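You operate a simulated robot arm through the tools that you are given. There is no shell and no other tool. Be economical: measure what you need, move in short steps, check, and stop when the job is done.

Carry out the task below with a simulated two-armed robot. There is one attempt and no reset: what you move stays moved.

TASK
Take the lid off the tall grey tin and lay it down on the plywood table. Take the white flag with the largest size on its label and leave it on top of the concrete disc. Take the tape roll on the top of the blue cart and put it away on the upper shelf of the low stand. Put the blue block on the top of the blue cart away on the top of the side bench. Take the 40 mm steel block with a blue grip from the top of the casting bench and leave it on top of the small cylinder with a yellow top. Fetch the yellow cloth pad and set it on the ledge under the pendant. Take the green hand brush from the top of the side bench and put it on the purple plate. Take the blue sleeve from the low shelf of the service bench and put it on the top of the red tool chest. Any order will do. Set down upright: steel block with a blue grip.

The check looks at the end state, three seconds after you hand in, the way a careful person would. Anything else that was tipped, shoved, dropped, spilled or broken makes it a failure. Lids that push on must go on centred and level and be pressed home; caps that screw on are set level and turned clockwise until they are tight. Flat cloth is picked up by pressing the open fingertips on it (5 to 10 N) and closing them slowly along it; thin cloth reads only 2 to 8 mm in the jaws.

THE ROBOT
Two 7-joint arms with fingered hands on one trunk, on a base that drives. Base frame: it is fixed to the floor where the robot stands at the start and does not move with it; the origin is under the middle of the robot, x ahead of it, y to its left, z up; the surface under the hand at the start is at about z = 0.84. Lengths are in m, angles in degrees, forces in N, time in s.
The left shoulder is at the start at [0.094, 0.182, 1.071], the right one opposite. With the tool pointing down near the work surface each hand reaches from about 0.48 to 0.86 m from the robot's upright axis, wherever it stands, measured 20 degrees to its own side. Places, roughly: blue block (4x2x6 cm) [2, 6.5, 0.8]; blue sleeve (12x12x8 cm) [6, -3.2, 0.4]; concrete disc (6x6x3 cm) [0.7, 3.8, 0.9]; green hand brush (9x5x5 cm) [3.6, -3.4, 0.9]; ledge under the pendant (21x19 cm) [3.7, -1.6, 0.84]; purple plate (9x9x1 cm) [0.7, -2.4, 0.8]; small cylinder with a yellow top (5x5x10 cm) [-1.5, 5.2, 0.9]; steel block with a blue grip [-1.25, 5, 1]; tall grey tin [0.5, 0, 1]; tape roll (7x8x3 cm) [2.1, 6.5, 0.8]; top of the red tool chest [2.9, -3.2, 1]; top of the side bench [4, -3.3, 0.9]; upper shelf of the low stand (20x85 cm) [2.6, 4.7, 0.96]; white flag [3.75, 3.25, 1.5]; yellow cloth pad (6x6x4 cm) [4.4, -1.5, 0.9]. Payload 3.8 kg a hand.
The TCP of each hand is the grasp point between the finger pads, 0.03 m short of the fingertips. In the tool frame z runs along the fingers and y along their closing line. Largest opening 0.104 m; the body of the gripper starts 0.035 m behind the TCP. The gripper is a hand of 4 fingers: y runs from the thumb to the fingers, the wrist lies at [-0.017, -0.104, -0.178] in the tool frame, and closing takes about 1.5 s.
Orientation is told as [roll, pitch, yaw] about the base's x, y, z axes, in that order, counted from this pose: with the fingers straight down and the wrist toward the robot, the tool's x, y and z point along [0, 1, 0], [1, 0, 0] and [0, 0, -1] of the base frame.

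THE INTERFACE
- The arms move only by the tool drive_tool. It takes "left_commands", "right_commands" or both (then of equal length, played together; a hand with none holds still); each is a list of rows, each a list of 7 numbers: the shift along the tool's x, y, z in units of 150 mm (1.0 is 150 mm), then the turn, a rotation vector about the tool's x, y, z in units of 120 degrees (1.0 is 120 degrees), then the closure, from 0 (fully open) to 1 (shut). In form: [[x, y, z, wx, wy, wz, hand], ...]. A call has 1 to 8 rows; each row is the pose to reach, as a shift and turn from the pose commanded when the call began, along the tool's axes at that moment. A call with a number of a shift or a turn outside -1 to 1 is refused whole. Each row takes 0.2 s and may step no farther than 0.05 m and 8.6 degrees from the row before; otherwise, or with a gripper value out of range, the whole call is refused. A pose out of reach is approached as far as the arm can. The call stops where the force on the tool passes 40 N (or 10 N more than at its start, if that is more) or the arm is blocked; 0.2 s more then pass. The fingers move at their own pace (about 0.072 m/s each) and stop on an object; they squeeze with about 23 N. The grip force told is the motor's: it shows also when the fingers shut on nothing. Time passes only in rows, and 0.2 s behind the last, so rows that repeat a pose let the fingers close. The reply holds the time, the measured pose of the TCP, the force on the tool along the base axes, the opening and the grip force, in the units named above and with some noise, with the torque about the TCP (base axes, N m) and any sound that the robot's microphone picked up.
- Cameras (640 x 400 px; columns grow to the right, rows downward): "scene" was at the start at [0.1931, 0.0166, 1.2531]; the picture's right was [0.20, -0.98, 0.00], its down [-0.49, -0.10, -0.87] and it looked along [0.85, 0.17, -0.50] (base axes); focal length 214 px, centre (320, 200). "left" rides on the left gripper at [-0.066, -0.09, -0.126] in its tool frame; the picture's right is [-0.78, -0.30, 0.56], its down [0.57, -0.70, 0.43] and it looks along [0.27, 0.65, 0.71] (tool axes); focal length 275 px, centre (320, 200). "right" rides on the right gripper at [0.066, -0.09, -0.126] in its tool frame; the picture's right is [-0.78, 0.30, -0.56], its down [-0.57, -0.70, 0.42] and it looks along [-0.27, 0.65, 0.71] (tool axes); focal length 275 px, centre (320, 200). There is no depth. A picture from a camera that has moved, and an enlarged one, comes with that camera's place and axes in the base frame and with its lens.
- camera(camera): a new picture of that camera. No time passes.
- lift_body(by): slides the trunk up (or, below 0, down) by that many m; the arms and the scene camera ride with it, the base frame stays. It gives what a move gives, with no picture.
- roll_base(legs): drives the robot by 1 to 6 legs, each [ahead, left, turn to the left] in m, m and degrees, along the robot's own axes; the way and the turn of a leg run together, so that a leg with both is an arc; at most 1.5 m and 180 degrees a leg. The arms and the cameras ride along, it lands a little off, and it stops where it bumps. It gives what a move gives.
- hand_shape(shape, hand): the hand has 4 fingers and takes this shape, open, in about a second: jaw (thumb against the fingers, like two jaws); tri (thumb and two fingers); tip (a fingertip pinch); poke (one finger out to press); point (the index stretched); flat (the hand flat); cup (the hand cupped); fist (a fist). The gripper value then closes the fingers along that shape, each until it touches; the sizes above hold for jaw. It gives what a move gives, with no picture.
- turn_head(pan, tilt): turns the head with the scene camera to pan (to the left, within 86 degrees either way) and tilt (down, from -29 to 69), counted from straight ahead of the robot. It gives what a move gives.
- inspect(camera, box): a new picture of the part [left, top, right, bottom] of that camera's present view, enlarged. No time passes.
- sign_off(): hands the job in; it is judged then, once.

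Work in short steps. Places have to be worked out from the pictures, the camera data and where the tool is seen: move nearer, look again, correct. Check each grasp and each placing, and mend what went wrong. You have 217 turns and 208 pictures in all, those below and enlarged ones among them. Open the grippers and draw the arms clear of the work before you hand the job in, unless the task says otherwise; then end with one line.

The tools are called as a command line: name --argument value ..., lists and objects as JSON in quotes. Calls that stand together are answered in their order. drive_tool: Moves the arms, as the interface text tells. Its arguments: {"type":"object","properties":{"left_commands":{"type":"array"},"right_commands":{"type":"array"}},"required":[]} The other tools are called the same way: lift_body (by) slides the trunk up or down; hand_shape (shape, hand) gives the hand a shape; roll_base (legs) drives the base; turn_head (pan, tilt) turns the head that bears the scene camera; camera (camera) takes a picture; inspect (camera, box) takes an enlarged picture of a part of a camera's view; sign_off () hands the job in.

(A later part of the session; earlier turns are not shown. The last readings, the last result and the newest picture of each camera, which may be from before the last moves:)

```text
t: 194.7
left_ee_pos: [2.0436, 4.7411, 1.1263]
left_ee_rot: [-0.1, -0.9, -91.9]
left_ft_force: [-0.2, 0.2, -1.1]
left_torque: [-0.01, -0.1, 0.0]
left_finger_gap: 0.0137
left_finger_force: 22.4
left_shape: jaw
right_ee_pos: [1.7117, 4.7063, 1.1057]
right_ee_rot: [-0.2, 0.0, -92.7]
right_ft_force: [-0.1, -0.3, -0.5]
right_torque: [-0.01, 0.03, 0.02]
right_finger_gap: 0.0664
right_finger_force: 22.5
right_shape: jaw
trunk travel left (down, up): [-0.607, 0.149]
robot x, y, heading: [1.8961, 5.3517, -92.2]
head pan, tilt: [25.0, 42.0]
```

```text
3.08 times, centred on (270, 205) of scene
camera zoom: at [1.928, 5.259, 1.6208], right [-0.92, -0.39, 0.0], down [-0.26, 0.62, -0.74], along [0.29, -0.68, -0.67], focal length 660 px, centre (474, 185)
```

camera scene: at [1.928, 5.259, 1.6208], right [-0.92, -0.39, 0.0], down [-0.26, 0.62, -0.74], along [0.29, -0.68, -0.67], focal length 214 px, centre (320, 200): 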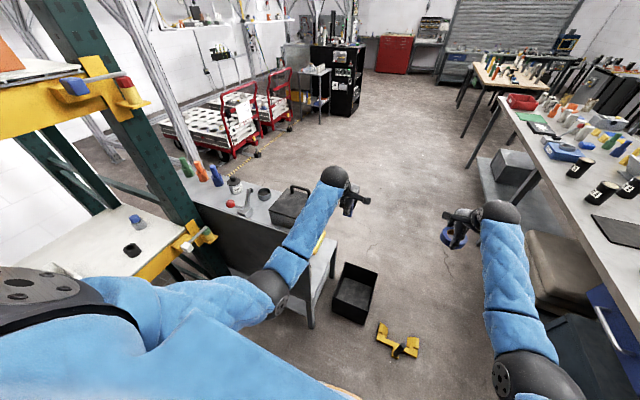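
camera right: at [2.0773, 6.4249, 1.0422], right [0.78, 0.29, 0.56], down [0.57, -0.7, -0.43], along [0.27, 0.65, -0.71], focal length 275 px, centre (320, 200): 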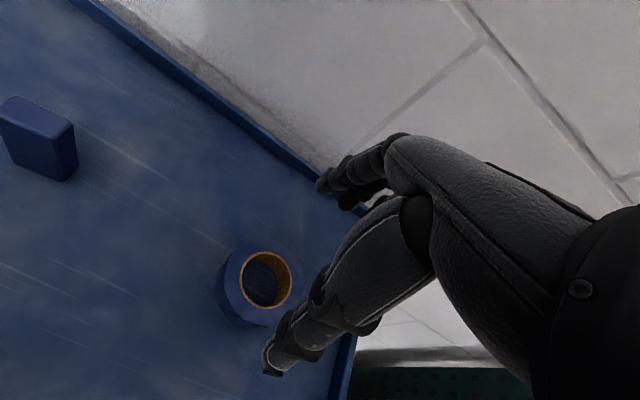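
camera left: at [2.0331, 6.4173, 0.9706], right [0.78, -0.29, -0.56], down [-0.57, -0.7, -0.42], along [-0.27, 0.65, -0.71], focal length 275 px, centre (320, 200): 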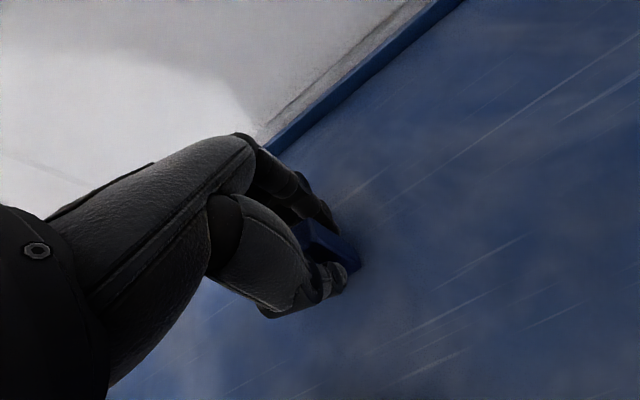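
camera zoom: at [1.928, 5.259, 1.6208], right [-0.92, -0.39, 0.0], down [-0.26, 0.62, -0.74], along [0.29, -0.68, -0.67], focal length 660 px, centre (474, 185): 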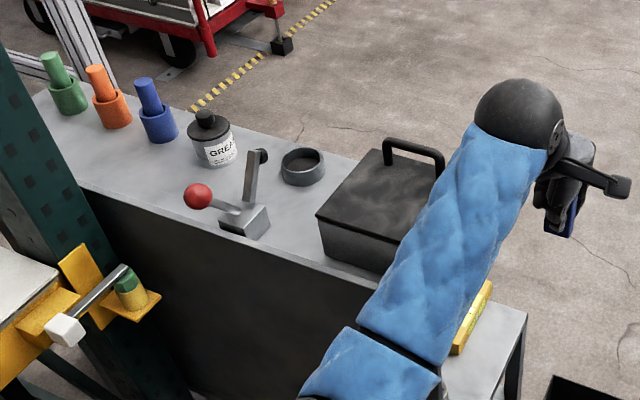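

The only free gap on the upper shelf is x≈2.36–2.44, between the black box and the lever. It is best reached from the south side, since rack and floor items hinder here. I drive around: back west along the corridor first.

roll_base --legs '[[0, 0, -87.8], [1.2, -0.08, 0], [0.85, 0, 0]]'

turn_head --pan 0 --tilt 30

camera --camera "scene"

```text
t: 208.6
left_ee_pos: [-0.7503, 5.2321, 1.126]
left_ee_rot: [0.0, -0.9, -179.5]
left_ft_force: [-0.6, 0.3, -0.4]
left_torque: [0.0, -0.02, -0.01]
left_finger_gap: 0.0137
left_finger_force: 22.5
left_shape: jaw
right_ee_pos: [-0.7992, 5.5624, 1.1073]
right_ee_rot: [0.0, -0.1, 179.9]
right_ft_force: [0.2, -0.3, -1.0]
right_torque: [0.01, -0.01, 0.02]
right_finger_gap: 0.0657
right_finger_force: 22.7
right_shape: jaw
trunk travel left (down, up): [-0.607, 0.149]
robot x, y, heading: [-0.1492, 5.407, -179.8]
head pan, tilt: [25.0, 42.0]
```

```text
t: 209.5
left_ee_pos: [-0.7501, 5.2313, 1.1263]
left_ee_rot: [-0.1, -0.9, -179.4]
left_ft_force: [-0.1, -0.5, -1.2]
left_torque: [0.01, -0.02, -0.04]
left_finger_gap: 0.0138
left_finger_force: 22.8
left_shape: jaw
right_ee_pos: [-0.8008, 5.5628, 1.1072]
right_ee_rot: [-0.1, -0.1, 179.9]
right_ft_force: [-0.1, 0.2, -1.0]
right_torque: [-0.02, 0.04, -0.02]
right_finger_gap: 0.066
right_finger_force: 22.7
right_shape: jaw
trunk travel left (down, up): [-0.607, 0.149]
robot x, y, heading: [-0.1502, 5.408, -179.7]
head pan, tilt: [0.0, 30.0]
```

```text
97 pictures are left
camera scene: at [-0.2528, 5.4032, 1.6391], right [-0.01, 1.0, 0.0], down [0.5, 0.01, -0.87], along [-0.87, -0.01, -0.5], focal length 214 px, centre (320, 200)
```

scene: 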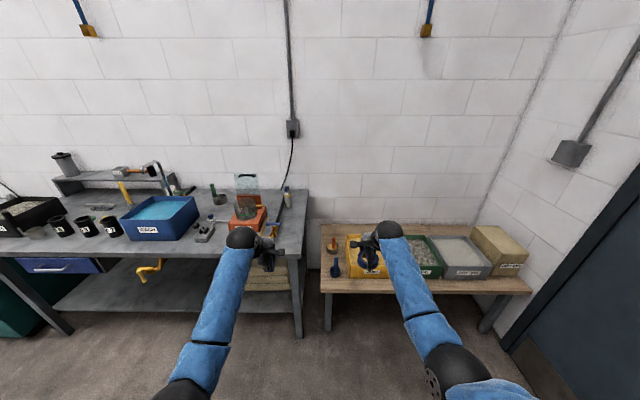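

All fine. I turn south and drive the west aisle to y≈1.7, then turn east.

roll_base --legs '[[0, 0, 89.8], [1.3, -0.17, 0], [1.2, 0, 0], [1.2, 0, 0], [0, 0, 90]]'

camera --camera "scene"

```text
t: 235.3
left_ee_pos: [0.3591, 1.875, 1.1259]
left_ee_rot: [-0.1, -0.9, 2.3]
left_ft_force: [0.5, -0.7, -1.7]
left_torque: [0.0, -0.01, 0.03]
left_finger_gap: 0.0137
left_finger_force: 23.5
left_shape: jaw
right_ee_pos: [0.4178, 1.5462, 1.1064]
right_ee_rot: [0.0, 0.0, 1.7]
right_ft_force: [-0.4, 0.4, -0.7]
right_torque: [0.01, -0.01, -0.03]
right_finger_gap: 0.0654
right_finger_force: 22.6
right_shape: jaw
trunk travel left (down, up): [-0.607, 0.149]
robot x, y, heading: [-0.2377, 1.6806, 2.4]
head pan, tilt: [0.0, 30.0]
```

```text
96 pictures are left
camera scene: at [-0.1356, 1.6866, 1.6391], right [0.04, -1.0, 0.0], down [-0.5, -0.02, -0.87], along [0.87, 0.03, -0.5], focal length 214 px, centre (320, 200)
```

scene: 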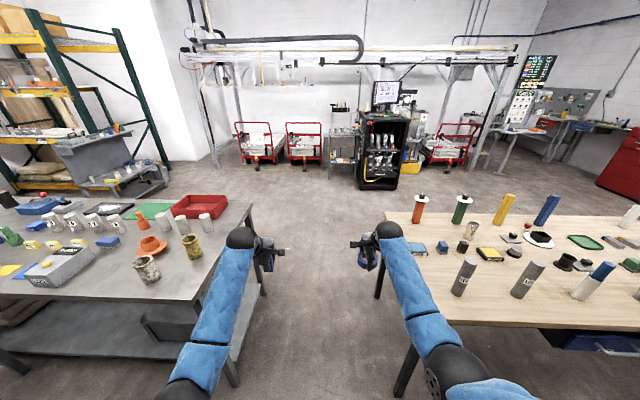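

The gap between the benches is y≈1.22–2.24. I drive through at y≈1.73 to x≈2.3, then turn north and approach the stand.

roll_base --legs '[[1.3, 0.02, -2.4], [1.25, 0, 0], [0, 0, 90], [1.2, 0, 0]]'

turn_head --pan 0 --tilt 30

camera --camera "scene"

```text
t: 257.2
left_ee_pos: [2.0606, 3.5576, 1.1265]
left_ee_rot: [-0.2, -0.9, 93.3]
left_ft_force: [-0.1, 0.4, -0.9]
left_torque: [0.0, -0.02, -0.01]
left_finger_gap: 0.0135
left_finger_force: 22.7
left_shape: jaw
right_ee_pos: [2.3881, 3.6226, 1.1068]
right_ee_rot: [-0.1, -0.2, 92.6]
right_ft_force: [0.0, -0.9, 0.2]
right_torque: [-0.03, 0.0, -0.01]
right_finger_gap: 0.065
right_finger_force: 22.6
right_shape: jaw
trunk travel left (down, up): [-0.607, 0.149]
robot x, y, heading: [2.2597, 2.9627, 93.2]
head pan, tilt: [0.0, 30.0]
```

```text
t: 257.8
left_ee_pos: [2.0604, 3.5574, 1.1252]
left_ee_rot: [-0.1, -0.8, 93.3]
left_ft_force: [-1.0, -0.5, -0.3]
left_torque: [-0.03, -0.01, 0.0]
left_finger_gap: 0.0137
left_finger_force: 22.5
left_shape: jaw
right_ee_pos: [2.3893, 3.622, 1.1064]
right_ee_rot: [-0.1, -0.1, 92.7]
right_ft_force: [-0.4, 1.7, -0.4]
right_torque: [0.0, -0.01, 0.02]
right_finger_gap: 0.0649
right_finger_force: 23.0
right_shape: jaw
trunk travel left (down, up): [-0.607, 0.149]
robot x, y, heading: [2.2666, 2.9645, 93.1]
head pan, tilt: [0.0, 30.0]
```

```text
95 pictures are left
camera scene: at [2.2547, 3.067, 1.6391], right [1.0, 0.06, 0.0], down [0.03, -0.5, -0.87], along [-0.05, 0.86, -0.5], focal length 214 px, centre (320, 200)
```

scene: 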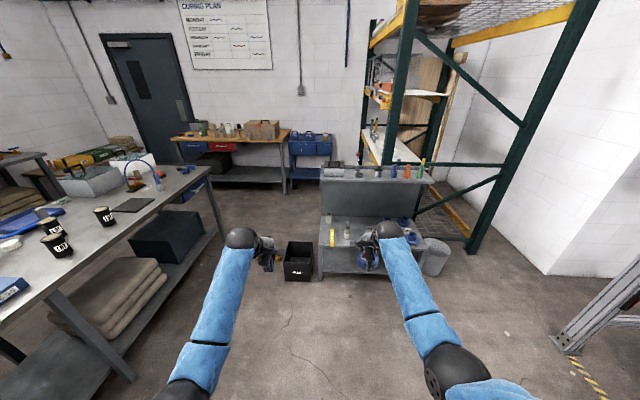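

The stand's upper shelf is ahead. I raise the trunk 0.1 m and move up to y≈3.98.

lift_body --by 0.12

roll_base --legs '[[1.0, -0.08, -3.1]]'

turn_head --pan 0 --tilt 48

camera --camera "scene"

camera --camera "right"

```text
t: 259.3
left_ee_pos: [2.0595, 3.5576, 1.2454]
left_ee_rot: [0.0, -0.8, 93.2]
left_ft_force: [-0.8, 0.2, 0.2]
left_torque: [0.02, -0.02, 0.02]
left_finger_gap: 0.0136
left_finger_force: 22.8
left_shape: jaw
right_ee_pos: [2.388, 3.6229, 1.2266]
right_ee_rot: [-0.1, -0.2, 92.6]
right_ft_force: [0.0, 0.0, -0.7]
right_torque: [-0.01, -0.04, -0.02]
right_finger_gap: 0.0649
right_finger_force: 23.0
right_shape: jaw
trunk travel left (down, up): [-0.727, 0.029]
robot x, y, heading: [2.2624, 2.9673, 93.3]
head pan, tilt: [0.0, 30.0]
```

```text
t: 264.6
left_ee_pos: [2.1563, 4.5789, 1.2459]
left_ee_rot: [-0.1, -0.9, 89.4]
left_ft_force: [0.4, 0.5, -0.5]
left_torque: [0.0, -0.01, -0.01]
left_finger_gap: 0.0136
left_finger_force: 23.9
left_shape: jaw
right_ee_pos: [2.4879, 4.6243, 1.2264]
right_ee_rot: [-0.2, -0.1, 88.9]
right_ft_force: [0.1, -0.6, -0.3]
right_torque: [-0.01, -0.01, 0.0]
right_finger_gap: 0.0649
right_finger_force: 23.4
right_shape: jaw
trunk travel left (down, up): [-0.727, 0.029]
robot x, y, heading: [2.316, 3.9798, 89.5]
head pan, tilt: [0.0, 30.0]
```

```text
t: 265.4
left_ee_pos: [2.156, 4.5816, 1.2458]
left_ee_rot: [0.0, -0.8, 89.4]
left_ft_force: [-0.1, 0.6, -0.6]
left_torque: [0.02, -0.02, -0.03]
left_finger_gap: 0.0136
left_finger_force: 23.2
left_shape: jaw
right_ee_pos: [2.4882, 4.6232, 1.2263]
right_ee_rot: [0.0, 0.0, 88.9]
right_ft_force: [0.2, 0.1, -0.2]
right_torque: [-0.02, 0.0, -0.04]
right_finger_gap: 0.0648
right_finger_force: 23.1
right_shape: jaw
trunk travel left (down, up): [-0.727, 0.029]
robot x, y, heading: [2.3184, 3.9766, 89.2]
head pan, tilt: [0.0, 48.0]
```

```text
94 pictures are left
camera scene: at [2.3173, 4.0642, 1.7323], right [1.0, -0.01, 0.0], down [-0.01, -0.74, -0.67], along [0.01, 0.67, -0.74], focal length 214 px, centre (320, 200)
```

scene: 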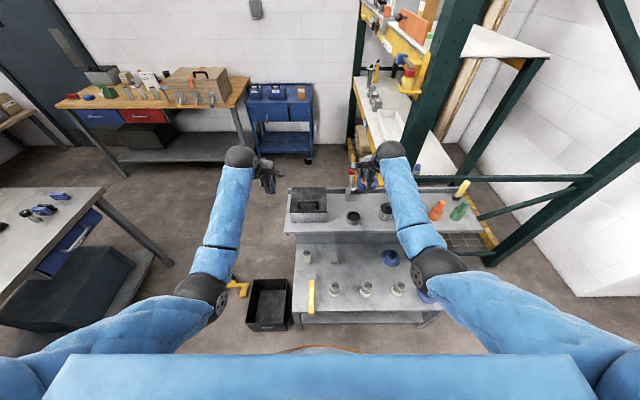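

```text
93 pictures are left
camera right: at [2.4189, 4.5348, 1.352], right [0.78, 0.28, 0.56], down [0.56, -0.71, -0.42], along [0.28, 0.64, -0.71], focal length 275 px, centre (320, 200)
```

right: 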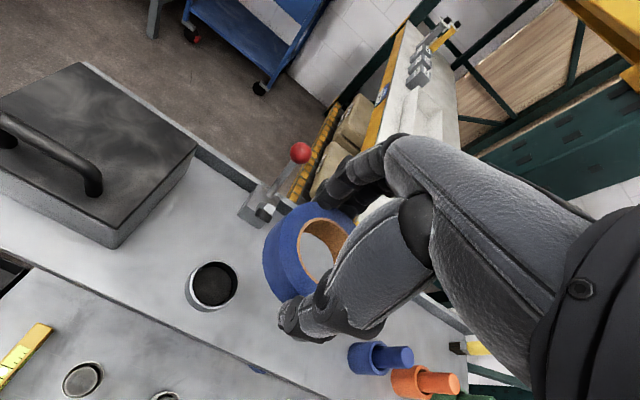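

Good view. The free pocket between box (x<2.37), ring (2.473, 4.645) and lever base (2.454+, 4.767+) centres at (2.418, 4.712). I move the tape above it.

drive_tool --right_commands '[[0.15, 0.2, 0.1, 0, 0, 0, 1], [0.3, 0.4, 0.2, 0, 0, 0, 1], [0.467, 0.57, 0.3, 0, 0, 0, 1], [0.467, 0.57, 0.55, 0, 0, 0, 1], [0.467, 0.57, 0.75, 0, 0, 0, 1], [0.467, 0.57, 0.75, 0, 0, 0, 1]]'

camera --camera "right"

inspect --camera "scene" --box '[270, 130, 430, 250]'

```text
t: 266.8
left_ee_pos: [2.1556, 4.5794, 1.2458]
left_ee_rot: [-0.2, -0.9, 89.5]
left_ft_force: [-0.6, 0.6, 0.4]
left_torque: [0.0, -0.03, 0.0]
left_finger_gap: 0.0135
left_finger_force: 23.2
left_shape: jaw
right_ee_pos: [2.4315, 4.6587, 1.1555]
right_ee_rot: [-0.2, -0.1, 88.9]
right_ft_force: [-1.5, -0.8, -1.4]
right_torque: [-0.01, 0.02, 0.01]
right_finger_gap: 0.0648
right_finger_force: 22.9
right_shape: jaw
right hand out of reach, approached as far as the arm can: row 2, 3, 4, 5, 6
trunk travel left (down, up): [-0.727, 0.029]
robot x, y, heading: [2.3159, 3.9733, 89.5]
head pan, tilt: [0.0, 48.0]
```

```text
92 pictures are left
camera right: at [2.3624, 4.5697, 1.2811], right [0.78, 0.28, 0.56], down [0.56, -0.71, -0.43], along [0.28, 0.64, -0.71], focal length 275 px, centre (320, 200)
```

right: 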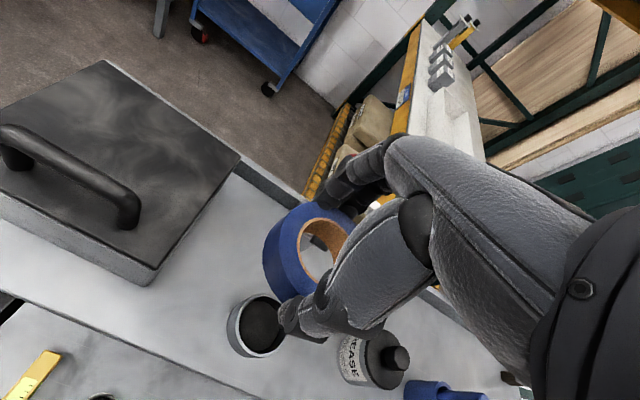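

```text
3.33 times, centred on (350, 190) of scene
camera zoom: at [2.3171, 4.0636, 1.7323], right [1.0, -0.01, 0.0], down [-0.01, -0.74, -0.67], along [0.01, 0.67, -0.74], focal length 715 px, centre (220, 233)
```

zoom: 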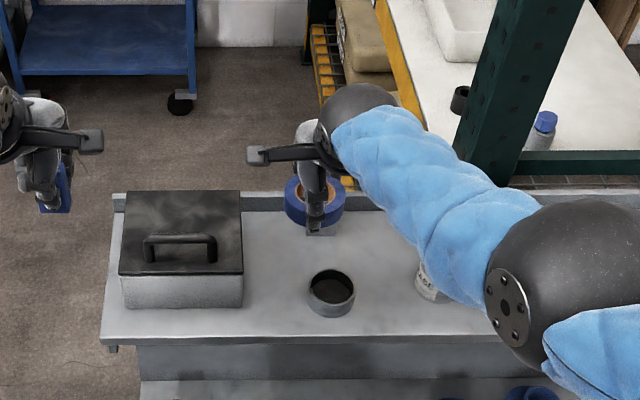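

I need to be closer and lower. First I move the left hand up and outward, then lower the trunk 0.2 m and advance 6 cm.

drive_tool --left_commands '[[0.15, -0.1, -0.22, 0, 0, 0, 1], [0.3, -0.2, -0.44, 0, 0, 0, 1], [0.45, -0.3, -0.66, 0, 0, 0, 1], [0.6, -0.4, -0.88, 0, 0, 0, 1], [0.7, -0.45, -1, 0, 0, 0, 1]]' --right_commands '[[0, 0, -0.1, 0, 0, 0, 1], [0, -0.1, -0.3, 0, 0, 0, 1], [0, -0.2, -0.6, 0, 0, 0, 1], [0, -0.3, -0.8, 0, 0, 0, 1], [0, -0.3, -1, 0, 0, 0, 1]]'

lift_body --by -0.2

roll_base --legs '[[0.06, 0, 0.6]]'

```text
t: 268.0
left_ee_pos: [2.0512, 4.512, 1.3963]
left_ee_rot: [-0.1, -0.9, 89.4]
left_ft_force: [0.8, -0.4, -0.3]
left_torque: [0.03, 0.04, 0.01]
left_finger_gap: 0.0135
left_finger_force: 22.9
left_shape: jaw
right_ee_pos: [2.4334, 4.6125, 1.3082]
right_ee_rot: [-0.1, 0.1, 88.8]
right_ft_force: [0.4, 0.0, -1.3]
right_torque: [0.02, 0.01, 0.01]
right_finger_gap: 0.0642
right_finger_force: 22.8
right_shape: jaw
trunk travel left (down, up): [-0.727, 0.029]
robot x, y, heading: [2.3168, 3.9798, 89.5]
head pan, tilt: [0.0, 48.0]
```

```text
t: 270.2
left_ee_pos: [2.0504, 4.5115, 1.1949]
left_ee_rot: [-0.1, -0.8, 89.4]
left_ft_force: [-0.1, -0.4, -0.5]
left_torque: [0.04, -0.02, 0.0]
left_finger_gap: 0.0137
left_finger_force: 23.4
left_shape: jaw
right_ee_pos: [2.4311, 4.6126, 1.1091]
right_ee_rot: [-0.1, 0.0, 88.8]
right_ft_force: [0.1, -1.4, -0.7]
right_torque: [-0.03, 0.01, 0.0]
right_finger_gap: 0.0643
right_finger_force: 22.7
right_shape: jaw
trunk travel left (down, up): [-0.527, 0.229]
robot x, y, heading: [2.3159, 3.9727, 89.5]
head pan, tilt: [0.0, 48.0]
```

```text
t: 271.1
left_ee_pos: [2.0449, 4.572, 1.1932]
left_ee_rot: [0.0, -0.6, 90.0]
left_ft_force: [0.7, 0.0, -0.3]
left_torque: [-0.06, 0.0, 0.0]
left_finger_gap: 0.0135
left_finger_force: 22.8
left_shape: jaw
right_ee_pos: [2.4253, 4.6765, 1.1083]
right_ee_rot: [-0.1, 0.0, 89.4]
right_ft_force: [0.5, 0.4, -0.7]
right_torque: [0.0, 0.0, 0.0]
right_finger_gap: 0.0641
right_finger_force: 23.6
right_shape: jaw
trunk travel left (down, up): [-0.527, 0.229]
robot x, y, heading: [2.3192, 4.04, 90.1]
head pan, tilt: [0.0, 48.0]
```

Now I position at (2.412, 4.705) and descend to z≈1.045 for a check.

drive_tool --right_commands '[[0.05, 0.1, 0, 0, 0, 0, 1], [0.088, 0.19, 0.1, 0, 0, 0, 1], [0.088, 0.19, 0.3, 0, 0, 0, 1], [0.088, 0.19, 0.4, 0, 0, 0, 1], [0.088, 0.19, 0.4, 0, 0, 0, 1]]'

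camera --camera "right"

inspect --camera "scene" --box '[270, 130, 430, 250]'

```text
t: 272.3
left_ee_pos: [2.045, 4.5697, 1.1948]
left_ee_rot: [0.0, -1.0, 90.0]
left_ft_force: [0.4, 0.0, -1.0]
left_torque: [-0.02, 0.04, 0.03]
left_finger_gap: 0.0136
left_finger_force: 23.9
left_shape: jaw
right_ee_pos: [2.4128, 4.703, 1.0467]
right_ee_rot: [-0.1, -0.1, 89.4]
right_ft_force: [0.5, 0.1, -0.3]
right_torque: [0.03, 0.01, -0.03]
right_finger_gap: 0.0642
right_finger_force: 22.5
right_shape: jaw
trunk travel left (down, up): [-0.527, 0.229]
robot x, y, heading: [2.3152, 4.0377, 90.1]
head pan, tilt: [0.0, 48.0]
```

```text
90 pictures are left
camera right: at [2.3443, 4.6133, 1.1726], right [0.78, 0.29, 0.56], down [0.57, -0.71, -0.43], along [0.27, 0.65, -0.71], focal length 275 px, centre (320, 200)
```

right: 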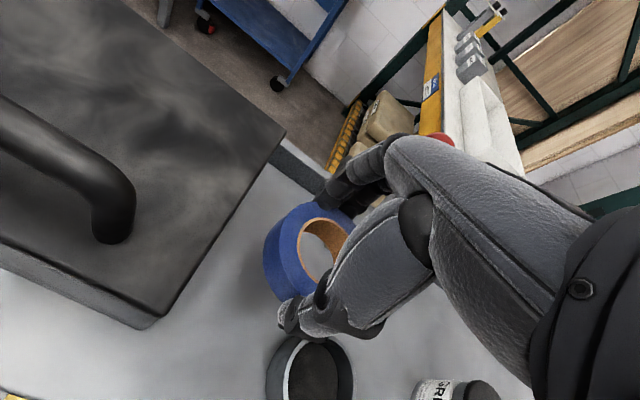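

```text
3.33 times, centred on (350, 190) of scene
camera zoom: at [2.3166, 4.1322, 1.5321], right [1.0, 0.0, 0.0], down [0.0, -0.74, -0.67], along [0.0, 0.67, -0.74], focal length 715 px, centre (220, 233)
```

zoom: 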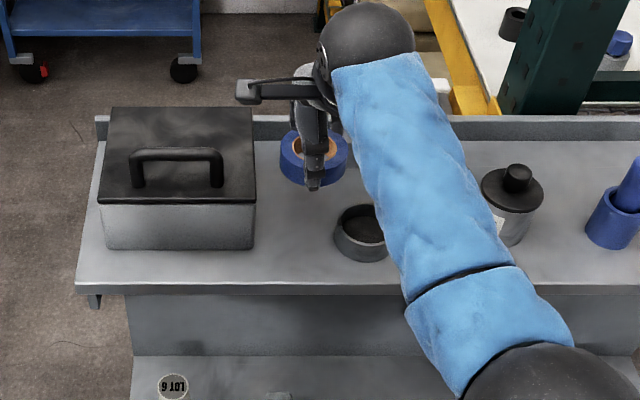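

The position fits. I shift 4 mm toward the box side and lower gently until contact.

drive_tool --right_commands '[[0.03, 0.01, 0.1, 0, 0, 0, 1], [0.03, 0.01, 0.2, 0, 0, 0, 1], [0.03, 0.01, 0.28, 0, 0, 0, 1], [0.03, 0.01, 0.28, 0, 0, 0, 1]]'

inspect --camera "scene" --box '[310, 150, 390, 210]'

```text
t: 273.3
left_ee_pos: [2.0446, 4.5695, 1.1955]
left_ee_rot: [0.0, -0.9, 90.0]
left_ft_force: [0.1, 0.1, -1.0]
left_torque: [0.0, 0.01, -0.04]
left_finger_gap: 0.0138
left_finger_force: 22.8
left_shape: jaw
right_ee_pos: [2.4097, 4.7049, 1.0059]
right_ee_rot: [-0.1, -0.1, 89.5]
right_ft_force: [-1.2, 0.5, 0.2]
right_torque: [-0.01, -0.01, 0.01]
right_finger_gap: 0.0644
right_finger_force: 22.9
right_shape: jaw
trunk travel left (down, up): [-0.527, 0.229]
robot x, y, heading: [2.3188, 4.0398, 89.9]
head pan, tilt: [0.0, 48.0]
```

```text
6.67 times, centred on (350, 180) of scene
camera zoom: at [2.3166, 4.1325, 1.5321], right [1.0, 0.0, 0.0], down [0.0, -0.74, -0.67], along [0.0, 0.67, -0.74], focal length 1430 px, centre (120, 333)
```

zoom: 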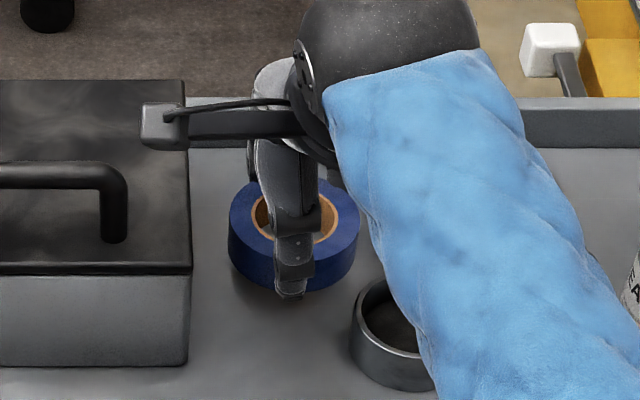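

drive_tool --right_commands '[[0, 0, 0.03, 0, 0, 0, 1], [0, 0, 0.06, 0, 0, 0, 1], [0, 0, 0.09, 0, 0, 0, 1], [0, 0, 0.09, 0, 0, 0, 1]]'

inspect --camera "right" --box '[180, 150, 400, 350]'

```text
t: 274.3
left_ee_pos: [2.0455, 4.5696, 1.1943]
left_ee_rot: [-0.1, -0.9, 90.0]
left_ft_force: [0.1, -0.1, -1.8]
left_torque: [0.03, 0.02, -0.01]
left_finger_gap: 0.0133
left_finger_force: 23.0
left_shape: jaw
right_ee_pos: [2.4081, 4.7049, 0.9928]
right_ee_rot: [-0.1, -0.1, 89.4]
right_ft_force: [0.9, 0.2, -0.5]
right_torque: [-0.03, 0.02, -0.03]
right_finger_gap: 0.0645
right_finger_force: 22.3
right_shape: jaw
trunk travel left (down, up): [-0.527, 0.229]
robot x, y, heading: [2.3193, 4.0362, 89.8]
head pan, tilt: [0.0, 48.0]
```

```text
2.00 times, centred on (290, 250) of right
camera zoom: at [2.3398, 4.6153, 1.1188], right [0.78, 0.29, 0.56], down [0.57, -0.71, -0.42], along [0.27, 0.65, -0.71], focal length 551 px, centre (380, 100)
```

zoom: 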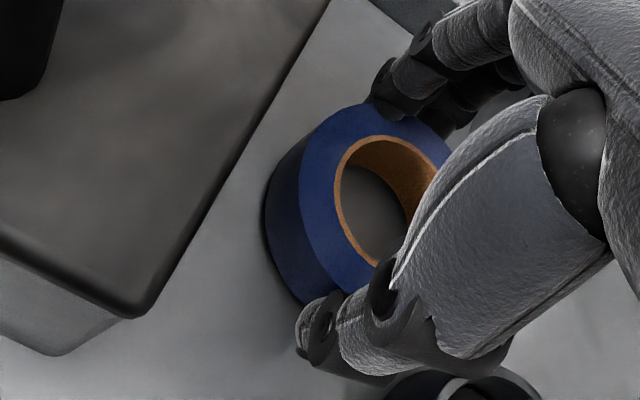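

drive_tool --right_commands '[[0, 0, 0.02, 0, 0, 0, 1], [0, 0, 0.04, 0, 0, 0, 1], [0, 0, 0.055, 0, 0, 0, 1], [0, 0, 0.055, 0, 0, 0, 1]]'

```text
t: 275.3
left_ee_pos: [2.0456, 4.5686, 1.1952]
left_ee_rot: [-0.1, -0.9, 90.0]
left_ft_force: [-0.2, 0.1, 0.0]
left_torque: [0.0, -0.01, 0.02]
left_finger_gap: 0.0138
left_finger_force: 23.4
left_shape: jaw
right_ee_pos: [2.4077, 4.7049, 0.9876]
right_ee_rot: [0.0, -0.2, 89.4]
right_ft_force: [0.1, 0.7, 8.4]
right_torque: [0.09, -0.02, -0.04]
right_finger_gap: 0.0641
right_finger_force: 22.7
right_shape: jaw
trunk travel left (down, up): [-0.527, 0.229]
robot x, y, heading: [2.3177, 4.0397, 89.7]
head pan, tilt: [0.0, 48.0]
```

Contact at 8 N. I ease up 2 mm, open a little so as not to touch neighbours, and rise.

drive_tool --right_commands '[[0, 0, -0.012, 0, 0, 0, 0.5], [0, 0, -0.012, 0, 0, 0, 0.3], [0, 0, -0.012, 0, 0, 0, 0.2], [0, 0, -0.012, 0, 0, 0, 0.15], [0, 0, -0.012, 0, 0, 0, 0.15], [0, 0, -0.2, 0, 0, 0, 0.15], [0, 0, -0.45, 0, 0, 0, 0.15], [0, 0, -0.75, 0, 0, 0, 0.15]]'

inspect --camera "scene" --box '[300, 140, 400, 210]'

```text
t: 277.1
left_ee_pos: [2.0448, 4.5689, 1.1952]
left_ee_rot: [0.0, -0.9, 90.0]
left_ft_force: [-0.1, 0.4, 0.3]
left_torque: [0.01, 0.02, 0.0]
left_finger_gap: 0.0137
left_finger_force: 23.2
left_shape: jaw
right_ee_pos: [2.4094, 4.7014, 1.0974]
right_ee_rot: [-0.1, 0.0, 89.4]
right_ft_force: [0.0, 0.4, 0.3]
right_torque: [0.02, 0.0, 0.01]
right_finger_gap: 0.0884
right_finger_force: 0.2
right_shape: jaw
trunk travel left (down, up): [-0.527, 0.229]
robot x, y, heading: [2.3151, 4.0348, 90.1]
head pan, tilt: [0.0, 48.0]
```

```text
5.71 times, centred on (350, 175) of scene
camera zoom: at [2.3163, 4.1322, 1.5321], right [1.0, 0.0, 0.0], down [0.0, -0.74, -0.67], along [0.0, 0.67, -0.74], focal length 1226 px, centre (149, 343)
```

zoom: 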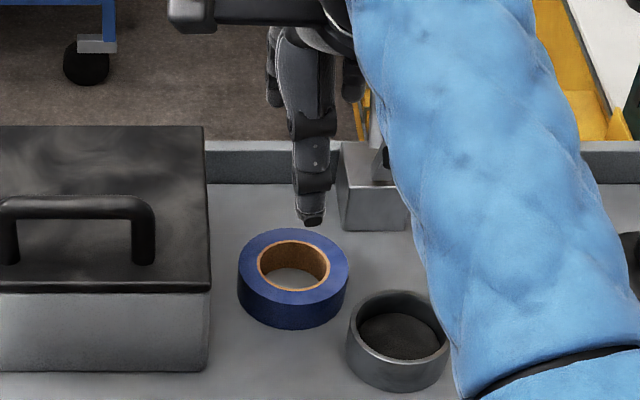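

The tape is down. I back away, turn east and look for the flags near (3.75, 3.25).

roll_base --legs '[[-0.75, 0, 0], [0, 0, -90]]'

turn_head --pan 0 --tilt 5

camera --camera "scene"

```text
t: 285.0
left_ee_pos: [2.8517, 3.5742, 1.195]
left_ee_rot: [0.0, -0.9, 0.8]
left_ft_force: [0.0, -0.2, -0.7]
left_torque: [-0.04, 0.01, 0.0]
left_finger_gap: 0.0136
left_finger_force: 22.9
left_shape: jaw
right_ee_pos: [2.991, 3.2126, 1.0972]
right_ee_rot: [-0.2, -0.1, 0.2]
right_ft_force: [-0.6, -0.3, -0.1]
right_torque: [0.0, -0.02, 0.03]
right_finger_gap: 0.0883
right_finger_force: 0.0
right_shape: jaw
trunk travel left (down, up): [-0.527, 0.229]
robot x, y, heading: [2.3219, 3.296, 0.9]
head pan, tilt: [0.0, 48.0]
```

```text
t: 286.1
left_ee_pos: [2.8522, 3.574, 1.1941]
left_ee_rot: [-0.1, -0.8, 0.8]
left_ft_force: [0.4, 0.0, 0.2]
left_torque: [0.0, 0.01, -0.01]
left_finger_gap: 0.0135
left_finger_force: 23.1
left_shape: jaw
right_ee_pos: [2.9895, 3.2113, 1.0967]
right_ee_rot: [-0.1, -0.1, 0.2]
right_ft_force: [-0.2, -0.4, -0.4]
right_torque: [-0.03, 0.01, 0.0]
right_finger_gap: 0.0884
right_finger_force: 0.1
right_shape: jaw
trunk travel left (down, up): [-0.527, 0.229]
robot x, y, heading: [2.3189, 3.2952, 0.9]
head pan, tilt: [0.0, 5.0]
```

```text
85 pictures are left
camera scene: at [2.4326, 3.2942, 1.5992], right [0.01, -1.0, 0.0], down [-0.09, 0.0, -1.0], along [1.0, 0.01, -0.09], focal length 214 px, centre (320, 200)
```

scene: 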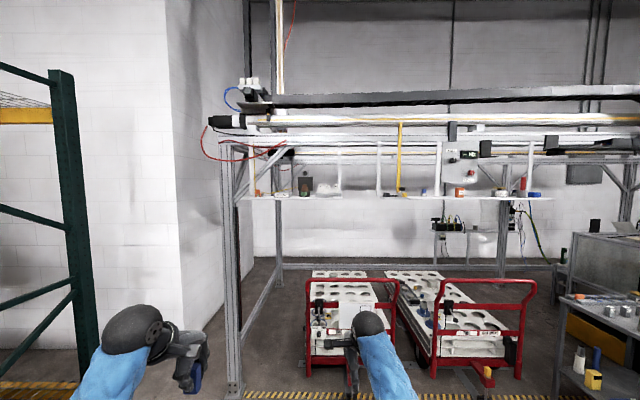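

inspect --camera "scene" --box '[240, 140, 400, 220]'

inspect --camera "scene" --box '[400, 140, 560, 220]'

```text
4.00 times, centred on (320, 180) of scene
camera zoom: at [2.4326, 3.2942, 1.5992], right [0.01, -1.0, 0.0], down [-0.09, 0.0, -1.0], along [1.0, 0.01, -0.09], focal length 858 px, centre (320, 280)
```

zoom: 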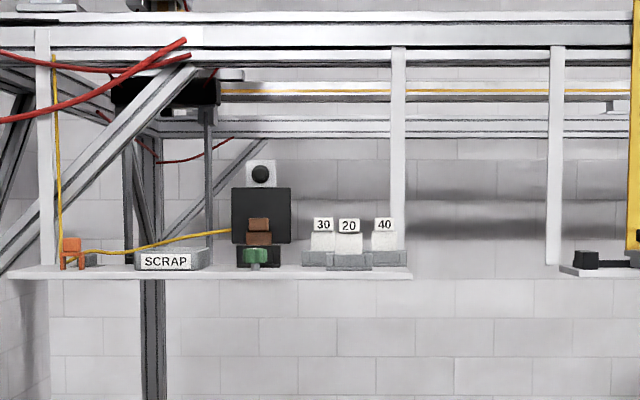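

```text
4.00 times, centred on (480, 180) of scene
camera zoom: at [2.4326, 3.2942, 1.5992], right [0.01, -1.0, 0.0], down [-0.09, 0.0, -1.0], along [1.0, 0.01, -0.09], focal length 858 px, centre (-320, 280)
```

zoom: 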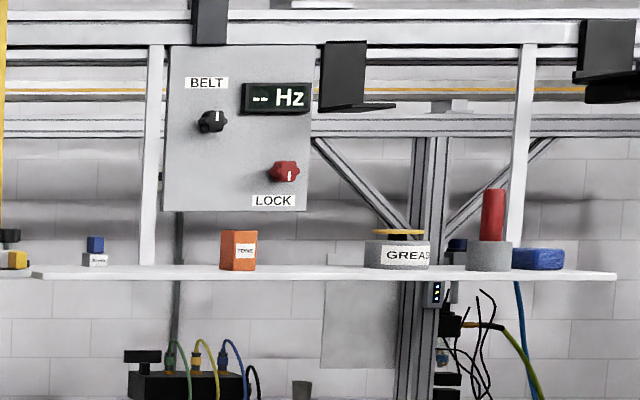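

The flag marked 40 (zoom right) is the largest, at about (3.75, 3.21), shelf z≈1.5. I raise the trunk and both hands, then move a bit closer for a better look.

lift_body --by 0.21

drive_tool --right_commands '[[0, -0.1, -0.3, 0, 0, 0, 0], [0, -0.2, -0.6, 0, 0, 0, 0], [0, -0.3, -0.9, 0, 0, 0, 0], [0, -0.3, -1, 0, 0, 0, 0]]'

drive_tool --right_commands '[[0, -0.1, -0.3, 0, 0, 0, 0], [0, -0.2, -0.6, 0, 0, 0, 0], [0, -0.2, -0.9, 0, 0, 0, 0], [0, -0.2, -1, 0, 0, 0, 0]]'

roll_base --legs '[[0.5, 0, -0.9]]'

turn_head --pan 0 --tilt 18

camera --camera "scene"

camera --camera "right"

```text
t: 288.3
left_ee_pos: [2.8532, 3.5746, 1.4046]
left_ee_rot: [0.0, -0.8, 0.8]
left_ft_force: [0.0, 0.2, -0.7]
left_torque: [0.01, 0.0, 0.0]
left_finger_gap: 0.0136
left_finger_force: 22.4
left_shape: jaw
right_ee_pos: [2.9916, 3.2125, 1.3061]
right_ee_rot: [0.0, -0.2, 0.2]
right_ft_force: [0.2, 0.2, -1.3]
right_torque: [0.01, 0.03, 0.01]
right_finger_gap: 0.0883
right_finger_force: 0.0
right_shape: jaw
trunk travel left (down, up): [-0.737, 0.019]
robot x, y, heading: [2.3228, 3.2926, 0.7]
head pan, tilt: [0.0, 5.0]
```

```text
t: 289.3
left_ee_pos: [2.8527, 3.5752, 1.4063]
left_ee_rot: [-0.1, -0.8, 0.9]
left_ft_force: [0.4, -0.3, -0.7]
left_torque: [-0.01, 0.01, 0.05]
left_finger_gap: 0.0137
left_finger_force: 22.9
left_shape: jaw
right_ee_pos: [2.9447, 3.2131, 1.4562]
right_ee_rot: [-0.1, -0.1, 0.2]
right_ft_force: [-0.2, 0.2, 0.6]
right_torque: [0.01, -0.02, 0.05]
right_finger_gap: 0.1035
right_finger_force: 0.0
right_shape: jaw
trunk travel left (down, up): [-0.737, 0.019]
robot x, y, heading: [2.3241, 3.294, 0.7]
head pan, tilt: [0.0, 5.0]
```

```text
t: 290.3
left_ee_pos: [2.8515, 3.5745, 1.405]
left_ee_rot: [-0.2, -0.8, 0.9]
left_ft_force: [-0.1, 0.5, -1.6]
left_torque: [0.02, 0.05, 0.03]
left_finger_gap: 0.0137
left_finger_force: 23.3
left_shape: jaw
right_ee_pos: [2.9148, 3.2131, 1.6069]
right_ee_rot: [-0.1, 0.1, 0.2]
right_ft_force: [0.2, -0.4, -0.4]
right_torque: [0.02, 0.0, 0.01]
right_finger_gap: 0.1038
right_finger_force: 0.0
right_shape: jaw
trunk travel left (down, up): [-0.737, 0.019]
robot x, y, heading: [2.3257, 3.2908, 0.8]
head pan, tilt: [0.0, 5.0]
```

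```text
t: 293.2
left_ee_pos: [3.3491, 3.5706, 1.4043]
left_ee_rot: [-0.1, -0.8, 0.1]
left_ft_force: [-0.2, 1.0, -0.3]
left_torque: [0.01, -0.03, -0.03]
left_finger_gap: 0.0136
left_finger_force: 22.8
left_shape: jaw
right_ee_pos: [3.4078, 3.2079, 1.6067]
right_ee_rot: [-0.1, 0.0, -0.7]
right_ft_force: [0.5, 0.1, 0.2]
right_torque: [0.02, 0.01, -0.02]
right_finger_gap: 0.1038
right_finger_force: 0.0
right_shape: jaw
trunk travel left (down, up): [-0.737, 0.019]
robot x, y, heading: [2.8124, 3.2957, -0.1]
head pan, tilt: [0.0, 5.0]
```

```text
t: 294.0
left_ee_pos: [3.35, 3.5702, 1.405]
left_ee_rot: [-0.1, -0.8, 0.0]
left_ft_force: [-0.8, 0.9, -0.6]
left_torque: [0.04, 0.02, -0.01]
left_finger_gap: 0.0139
left_finger_force: 22.9
left_shape: jaw
right_ee_pos: [3.4086, 3.2086, 1.6063]
right_ee_rot: [-0.1, -0.1, -0.5]
right_ft_force: [0.5, -0.1, -0.6]
right_torque: [-0.04, 0.01, -0.01]
right_finger_gap: 0.1039
right_finger_force: 0.0
right_shape: jaw
trunk travel left (down, up): [-0.737, 0.019]
robot x, y, heading: [2.813, 3.2968, -0.3]
head pan, tilt: [0.0, 18.0]
```

```text
82 pictures are left
camera scene: at [2.9201, 3.2963, 1.7884], right [0.0, -1.0, 0.0], down [-0.31, 0.0, -0.95], along [0.95, 0.0, -0.31], focal length 214 px, centre (320, 200)
```

scene: 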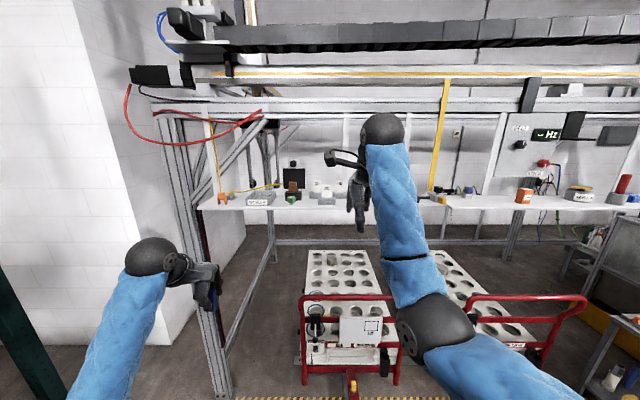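

```text
81 pictures are left
camera right: at [3.3181, 3.2746, 1.7313], right [0.29, -0.78, 0.56], down [-0.71, -0.57, -0.42], along [0.65, -0.27, -0.71], focal length 275 px, centre (320, 200)
```

right: 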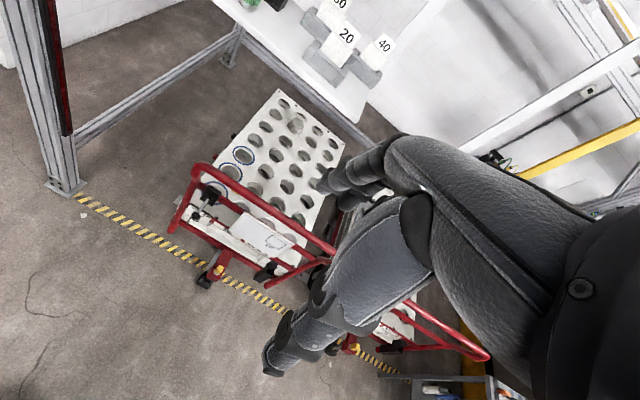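

inspect --camera "scene" --box '[280, 160, 400, 220]'

inspect --camera "right" --box '[240, 0, 440, 120]'

```text
5.33 times, centred on (340, 190) of scene
camera zoom: at [2.9201, 3.2963, 1.7884], right [0.0, -1.0, 0.0], down [-0.31, 0.0, -0.95], along [0.95, 0.0, -0.31], focal length 1144 px, centre (213, 253)
```

zoom: 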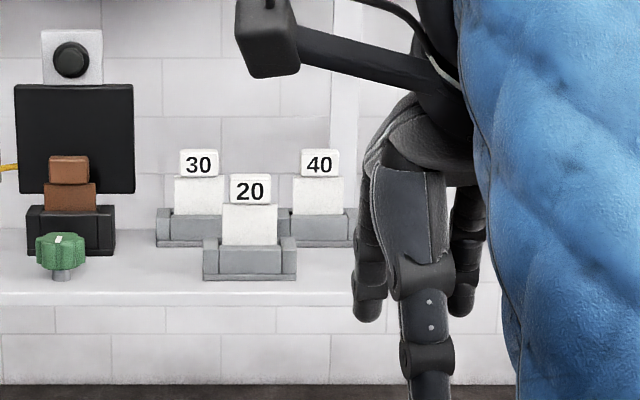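

```text
3.20 times, centred on (340, 60) of right
camera zoom: at [3.3181, 3.2746, 1.7313], right [0.29, -0.78, 0.56], down [-0.71, -0.57, -0.42], along [0.65, -0.27, -0.71], focal length 881 px, centre (256, 648)
```

zoom: 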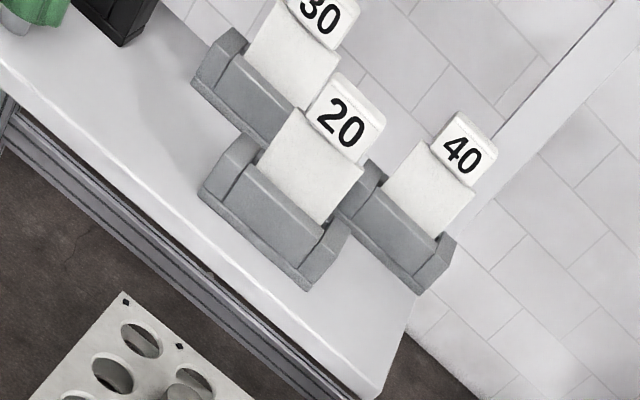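

Flag 40's label is at about (3.89, 3.204, 1.552), top z≈1.566; the shelf front edge is x≈3.72. I raise the right hand a bit, lower the left hand below shelf height, and then drive up.

drive_tool --left_commands '[[0, 0, 0.25, 0, 0, 0, 1], [0, 0, 0.5, 0, 0, 0, 1], [0, 0, 0.75, 0, 0, 0, 1], [0, 0, 1, 0, 0, 0, 1]]' --right_commands '[[0, 0, -0.1, 0, 0, 0, 0], [0, 0, -0.2, 0, 0, 0, 0], [0, 0, -0.3, 0, 0, 0, 0], [0, 0, -0.4, 0, 0, 0, 0]]'

drive_tool --left_commands '[[0, 0, 0.25, 0, 0, 0, 1], [0, 0, 0.5, 0, 0, 0, 1], [0, 0, 0.75, 0, 0, 0, 1], [0, 0, 1, 0, 0, 0, 1]]'

roll_base --legs '[[0.33, 0, 0.2]]'

camera --camera "right"

inspect --camera "scene" --box '[240, 120, 440, 260]'

```text
t: 295.0
left_ee_pos: [3.35, 3.5703, 1.2535]
left_ee_rot: [-0.1, -1.0, 0.1]
left_ft_force: [-0.8, 0.4, -0.5]
left_torque: [-0.02, -0.01, -0.02]
left_finger_gap: 0.0137
left_finger_force: 22.8
left_shape: jaw
right_ee_pos: [3.406, 3.2081, 1.6664]
right_ee_rot: [-0.1, -0.1, -0.7]
right_ft_force: [-0.8, 0.1, 0.6]
right_torque: [-0.03, 0.01, 0.0]
right_finger_gap: 0.1038
right_finger_force: 0.1
right_shape: jaw
trunk travel left (down, up): [-0.737, 0.019]
robot x, y, heading: [2.8183, 3.2968, -0.2]
head pan, tilt: [0.0, 18.0]
```

```text
t: 296.0
left_ee_pos: [3.3542, 3.5703, 1.1047]
left_ee_rot: [-0.1, -0.8, 0.0]
left_ft_force: [0.4, -0.1, -1.3]
left_torque: [0.01, 0.03, -0.03]
left_finger_gap: 0.0135
left_finger_force: 22.7
left_shape: jaw
right_ee_pos: [3.4069, 3.2082, 1.6664]
right_ee_rot: [-0.1, -0.1, -0.5]
right_ft_force: [-0.7, -0.1, -0.1]
right_torque: [0.0, 0.02, 0.01]
right_finger_gap: 0.1036
right_finger_force: 0.1
right_shape: jaw
trunk travel left (down, up): [-0.737, 0.019]
robot x, y, heading: [2.8163, 3.2927, -0.1]
head pan, tilt: [0.0, 18.0]
```

```text
t: 298.2
left_ee_pos: [3.6867, 3.5683, 1.1044]
left_ee_rot: [-0.2, -0.9, -0.2]
left_ft_force: [-0.6, 0.0, -0.4]
left_torque: [0.0, 0.01, -0.02]
left_finger_gap: 0.0135
left_finger_force: 23.2
left_shape: jaw
right_ee_pos: [3.739, 3.2071, 1.6667]
right_ee_rot: [-0.1, 0.0, -0.8]
right_ft_force: [0.5, -0.1, -0.8]
right_torque: [0.03, -0.01, 0.01]
right_finger_gap: 0.1037
right_finger_force: 0.0
right_shape: jaw
trunk travel left (down, up): [-0.737, 0.019]
robot x, y, heading: [3.1513, 3.2957, -0.3]
head pan, tilt: [0.0, 18.0]
```

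```text
78 pictures are left
camera right: at [3.6489, 3.2724, 1.7921], right [0.28, -0.78, 0.56], down [-0.71, -0.56, -0.43], along [0.65, -0.28, -0.71], focal length 275 px, centre (320, 200)
```

right: 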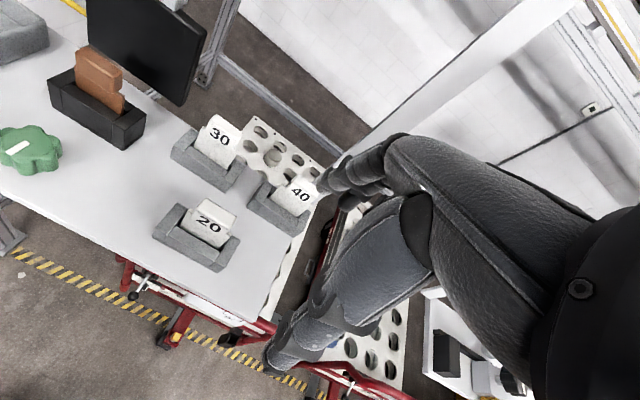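

```text
2.86 times, centred on (340, 190) of scene
camera zoom: at [3.2511, 3.2953, 1.7884], right [0.0, -1.0, 0.0], down [-0.31, 0.0, -0.95], along [0.95, 0.0, -0.31], focal length 613 px, centre (263, 229)
```

zoom: 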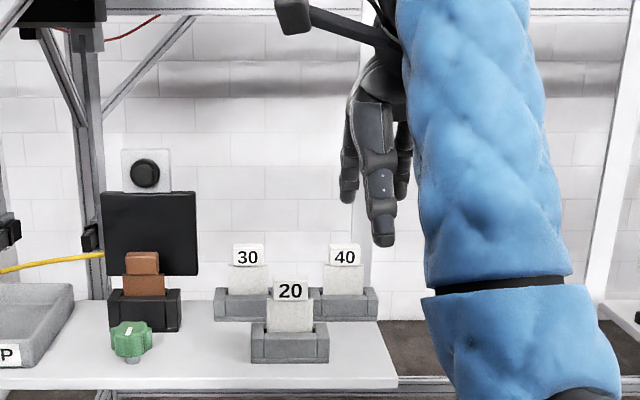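

Triangulated again: flag 40 at (3.848, 3.205), label z≈1.56. I move the right hand over it and descend to TCP z≈1.56.

drive_tool --right_commands '[[0, 0.25, 0, 0, 0, 0, 0], [0, 0.5, 0, 0, 0, 0, 0], [-0.01, 0.74, 0, 0, 0, 0, 0], [-0.01, 0.74, 0.2, 0, 0, 0, 0], [-0.01, 0.74, 0.32, 0, 0, 0, 0], [-0.01, 0.74, 0.32, 0, 0, 0, 0]]'

camera --camera "right"

inspect --camera "scene" --box '[280, 150, 400, 240]'

```text
t: 299.1
left_ee_pos: [3.6797, 3.5664, 1.1073]
left_ee_rot: [-0.1, -1.1, -0.2]
left_ft_force: [0.3, -1.0, -1.6]
left_torque: [0.05, 0.08, -0.04]
left_finger_gap: 0.0135
left_finger_force: 23.1
left_shape: jaw
right_ee_pos: [3.8162, 3.2022, 1.6572]
right_ee_rot: [-0.1, -0.7, -0.7]
right_ft_force: [-39.8, 0.4, 6.0]
right_torque: [-0.08, -0.95, -0.42]
right_finger_gap: 0.0864
right_finger_force: 0.0
right_shape: jaw
right hand out of reach, approached as far as the arm can: row 3, 4
trunk travel left (down, up): [-0.737, 0.019]
robot x, y, heading: [3.1458, 3.293, 0.1]
head pan, tilt: [0.0, 18.0]
stopped in row 4 (right hand): the force on the tool passed its limit at 45 N (the readings are from after the stop); the commanded pose is now the measured one
```

```text
76 pictures are left
camera right: at [3.7261, 3.2679, 1.7818], right [0.28, -0.78, 0.56], down [-0.7, -0.56, -0.43], along [0.65, -0.27, -0.71], focal length 275 px, centre (320, 200)
```

right: 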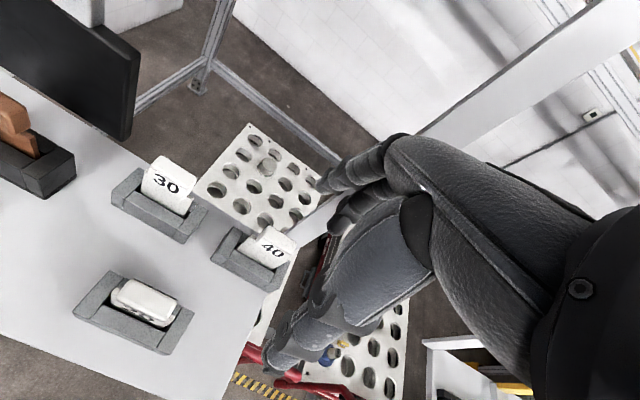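

```text
4.44 times, centred on (340, 195) of scene
camera zoom: at [3.2398, 3.2947, 1.789], right [0.0, -1.0, 0.0], down [-0.3, 0.0, -0.95], along [0.95, 0.0, -0.3], focal length 953 px, centre (231, 222)
```

zoom: 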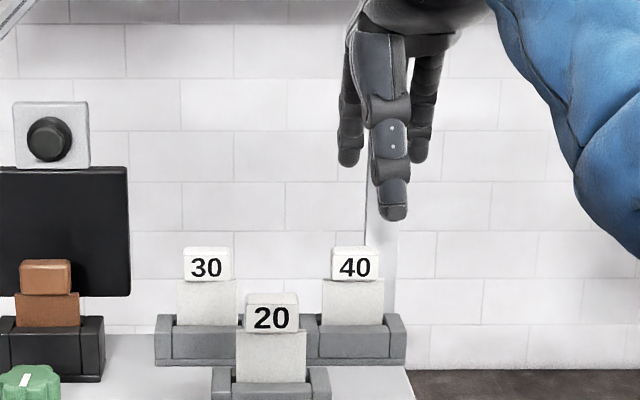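

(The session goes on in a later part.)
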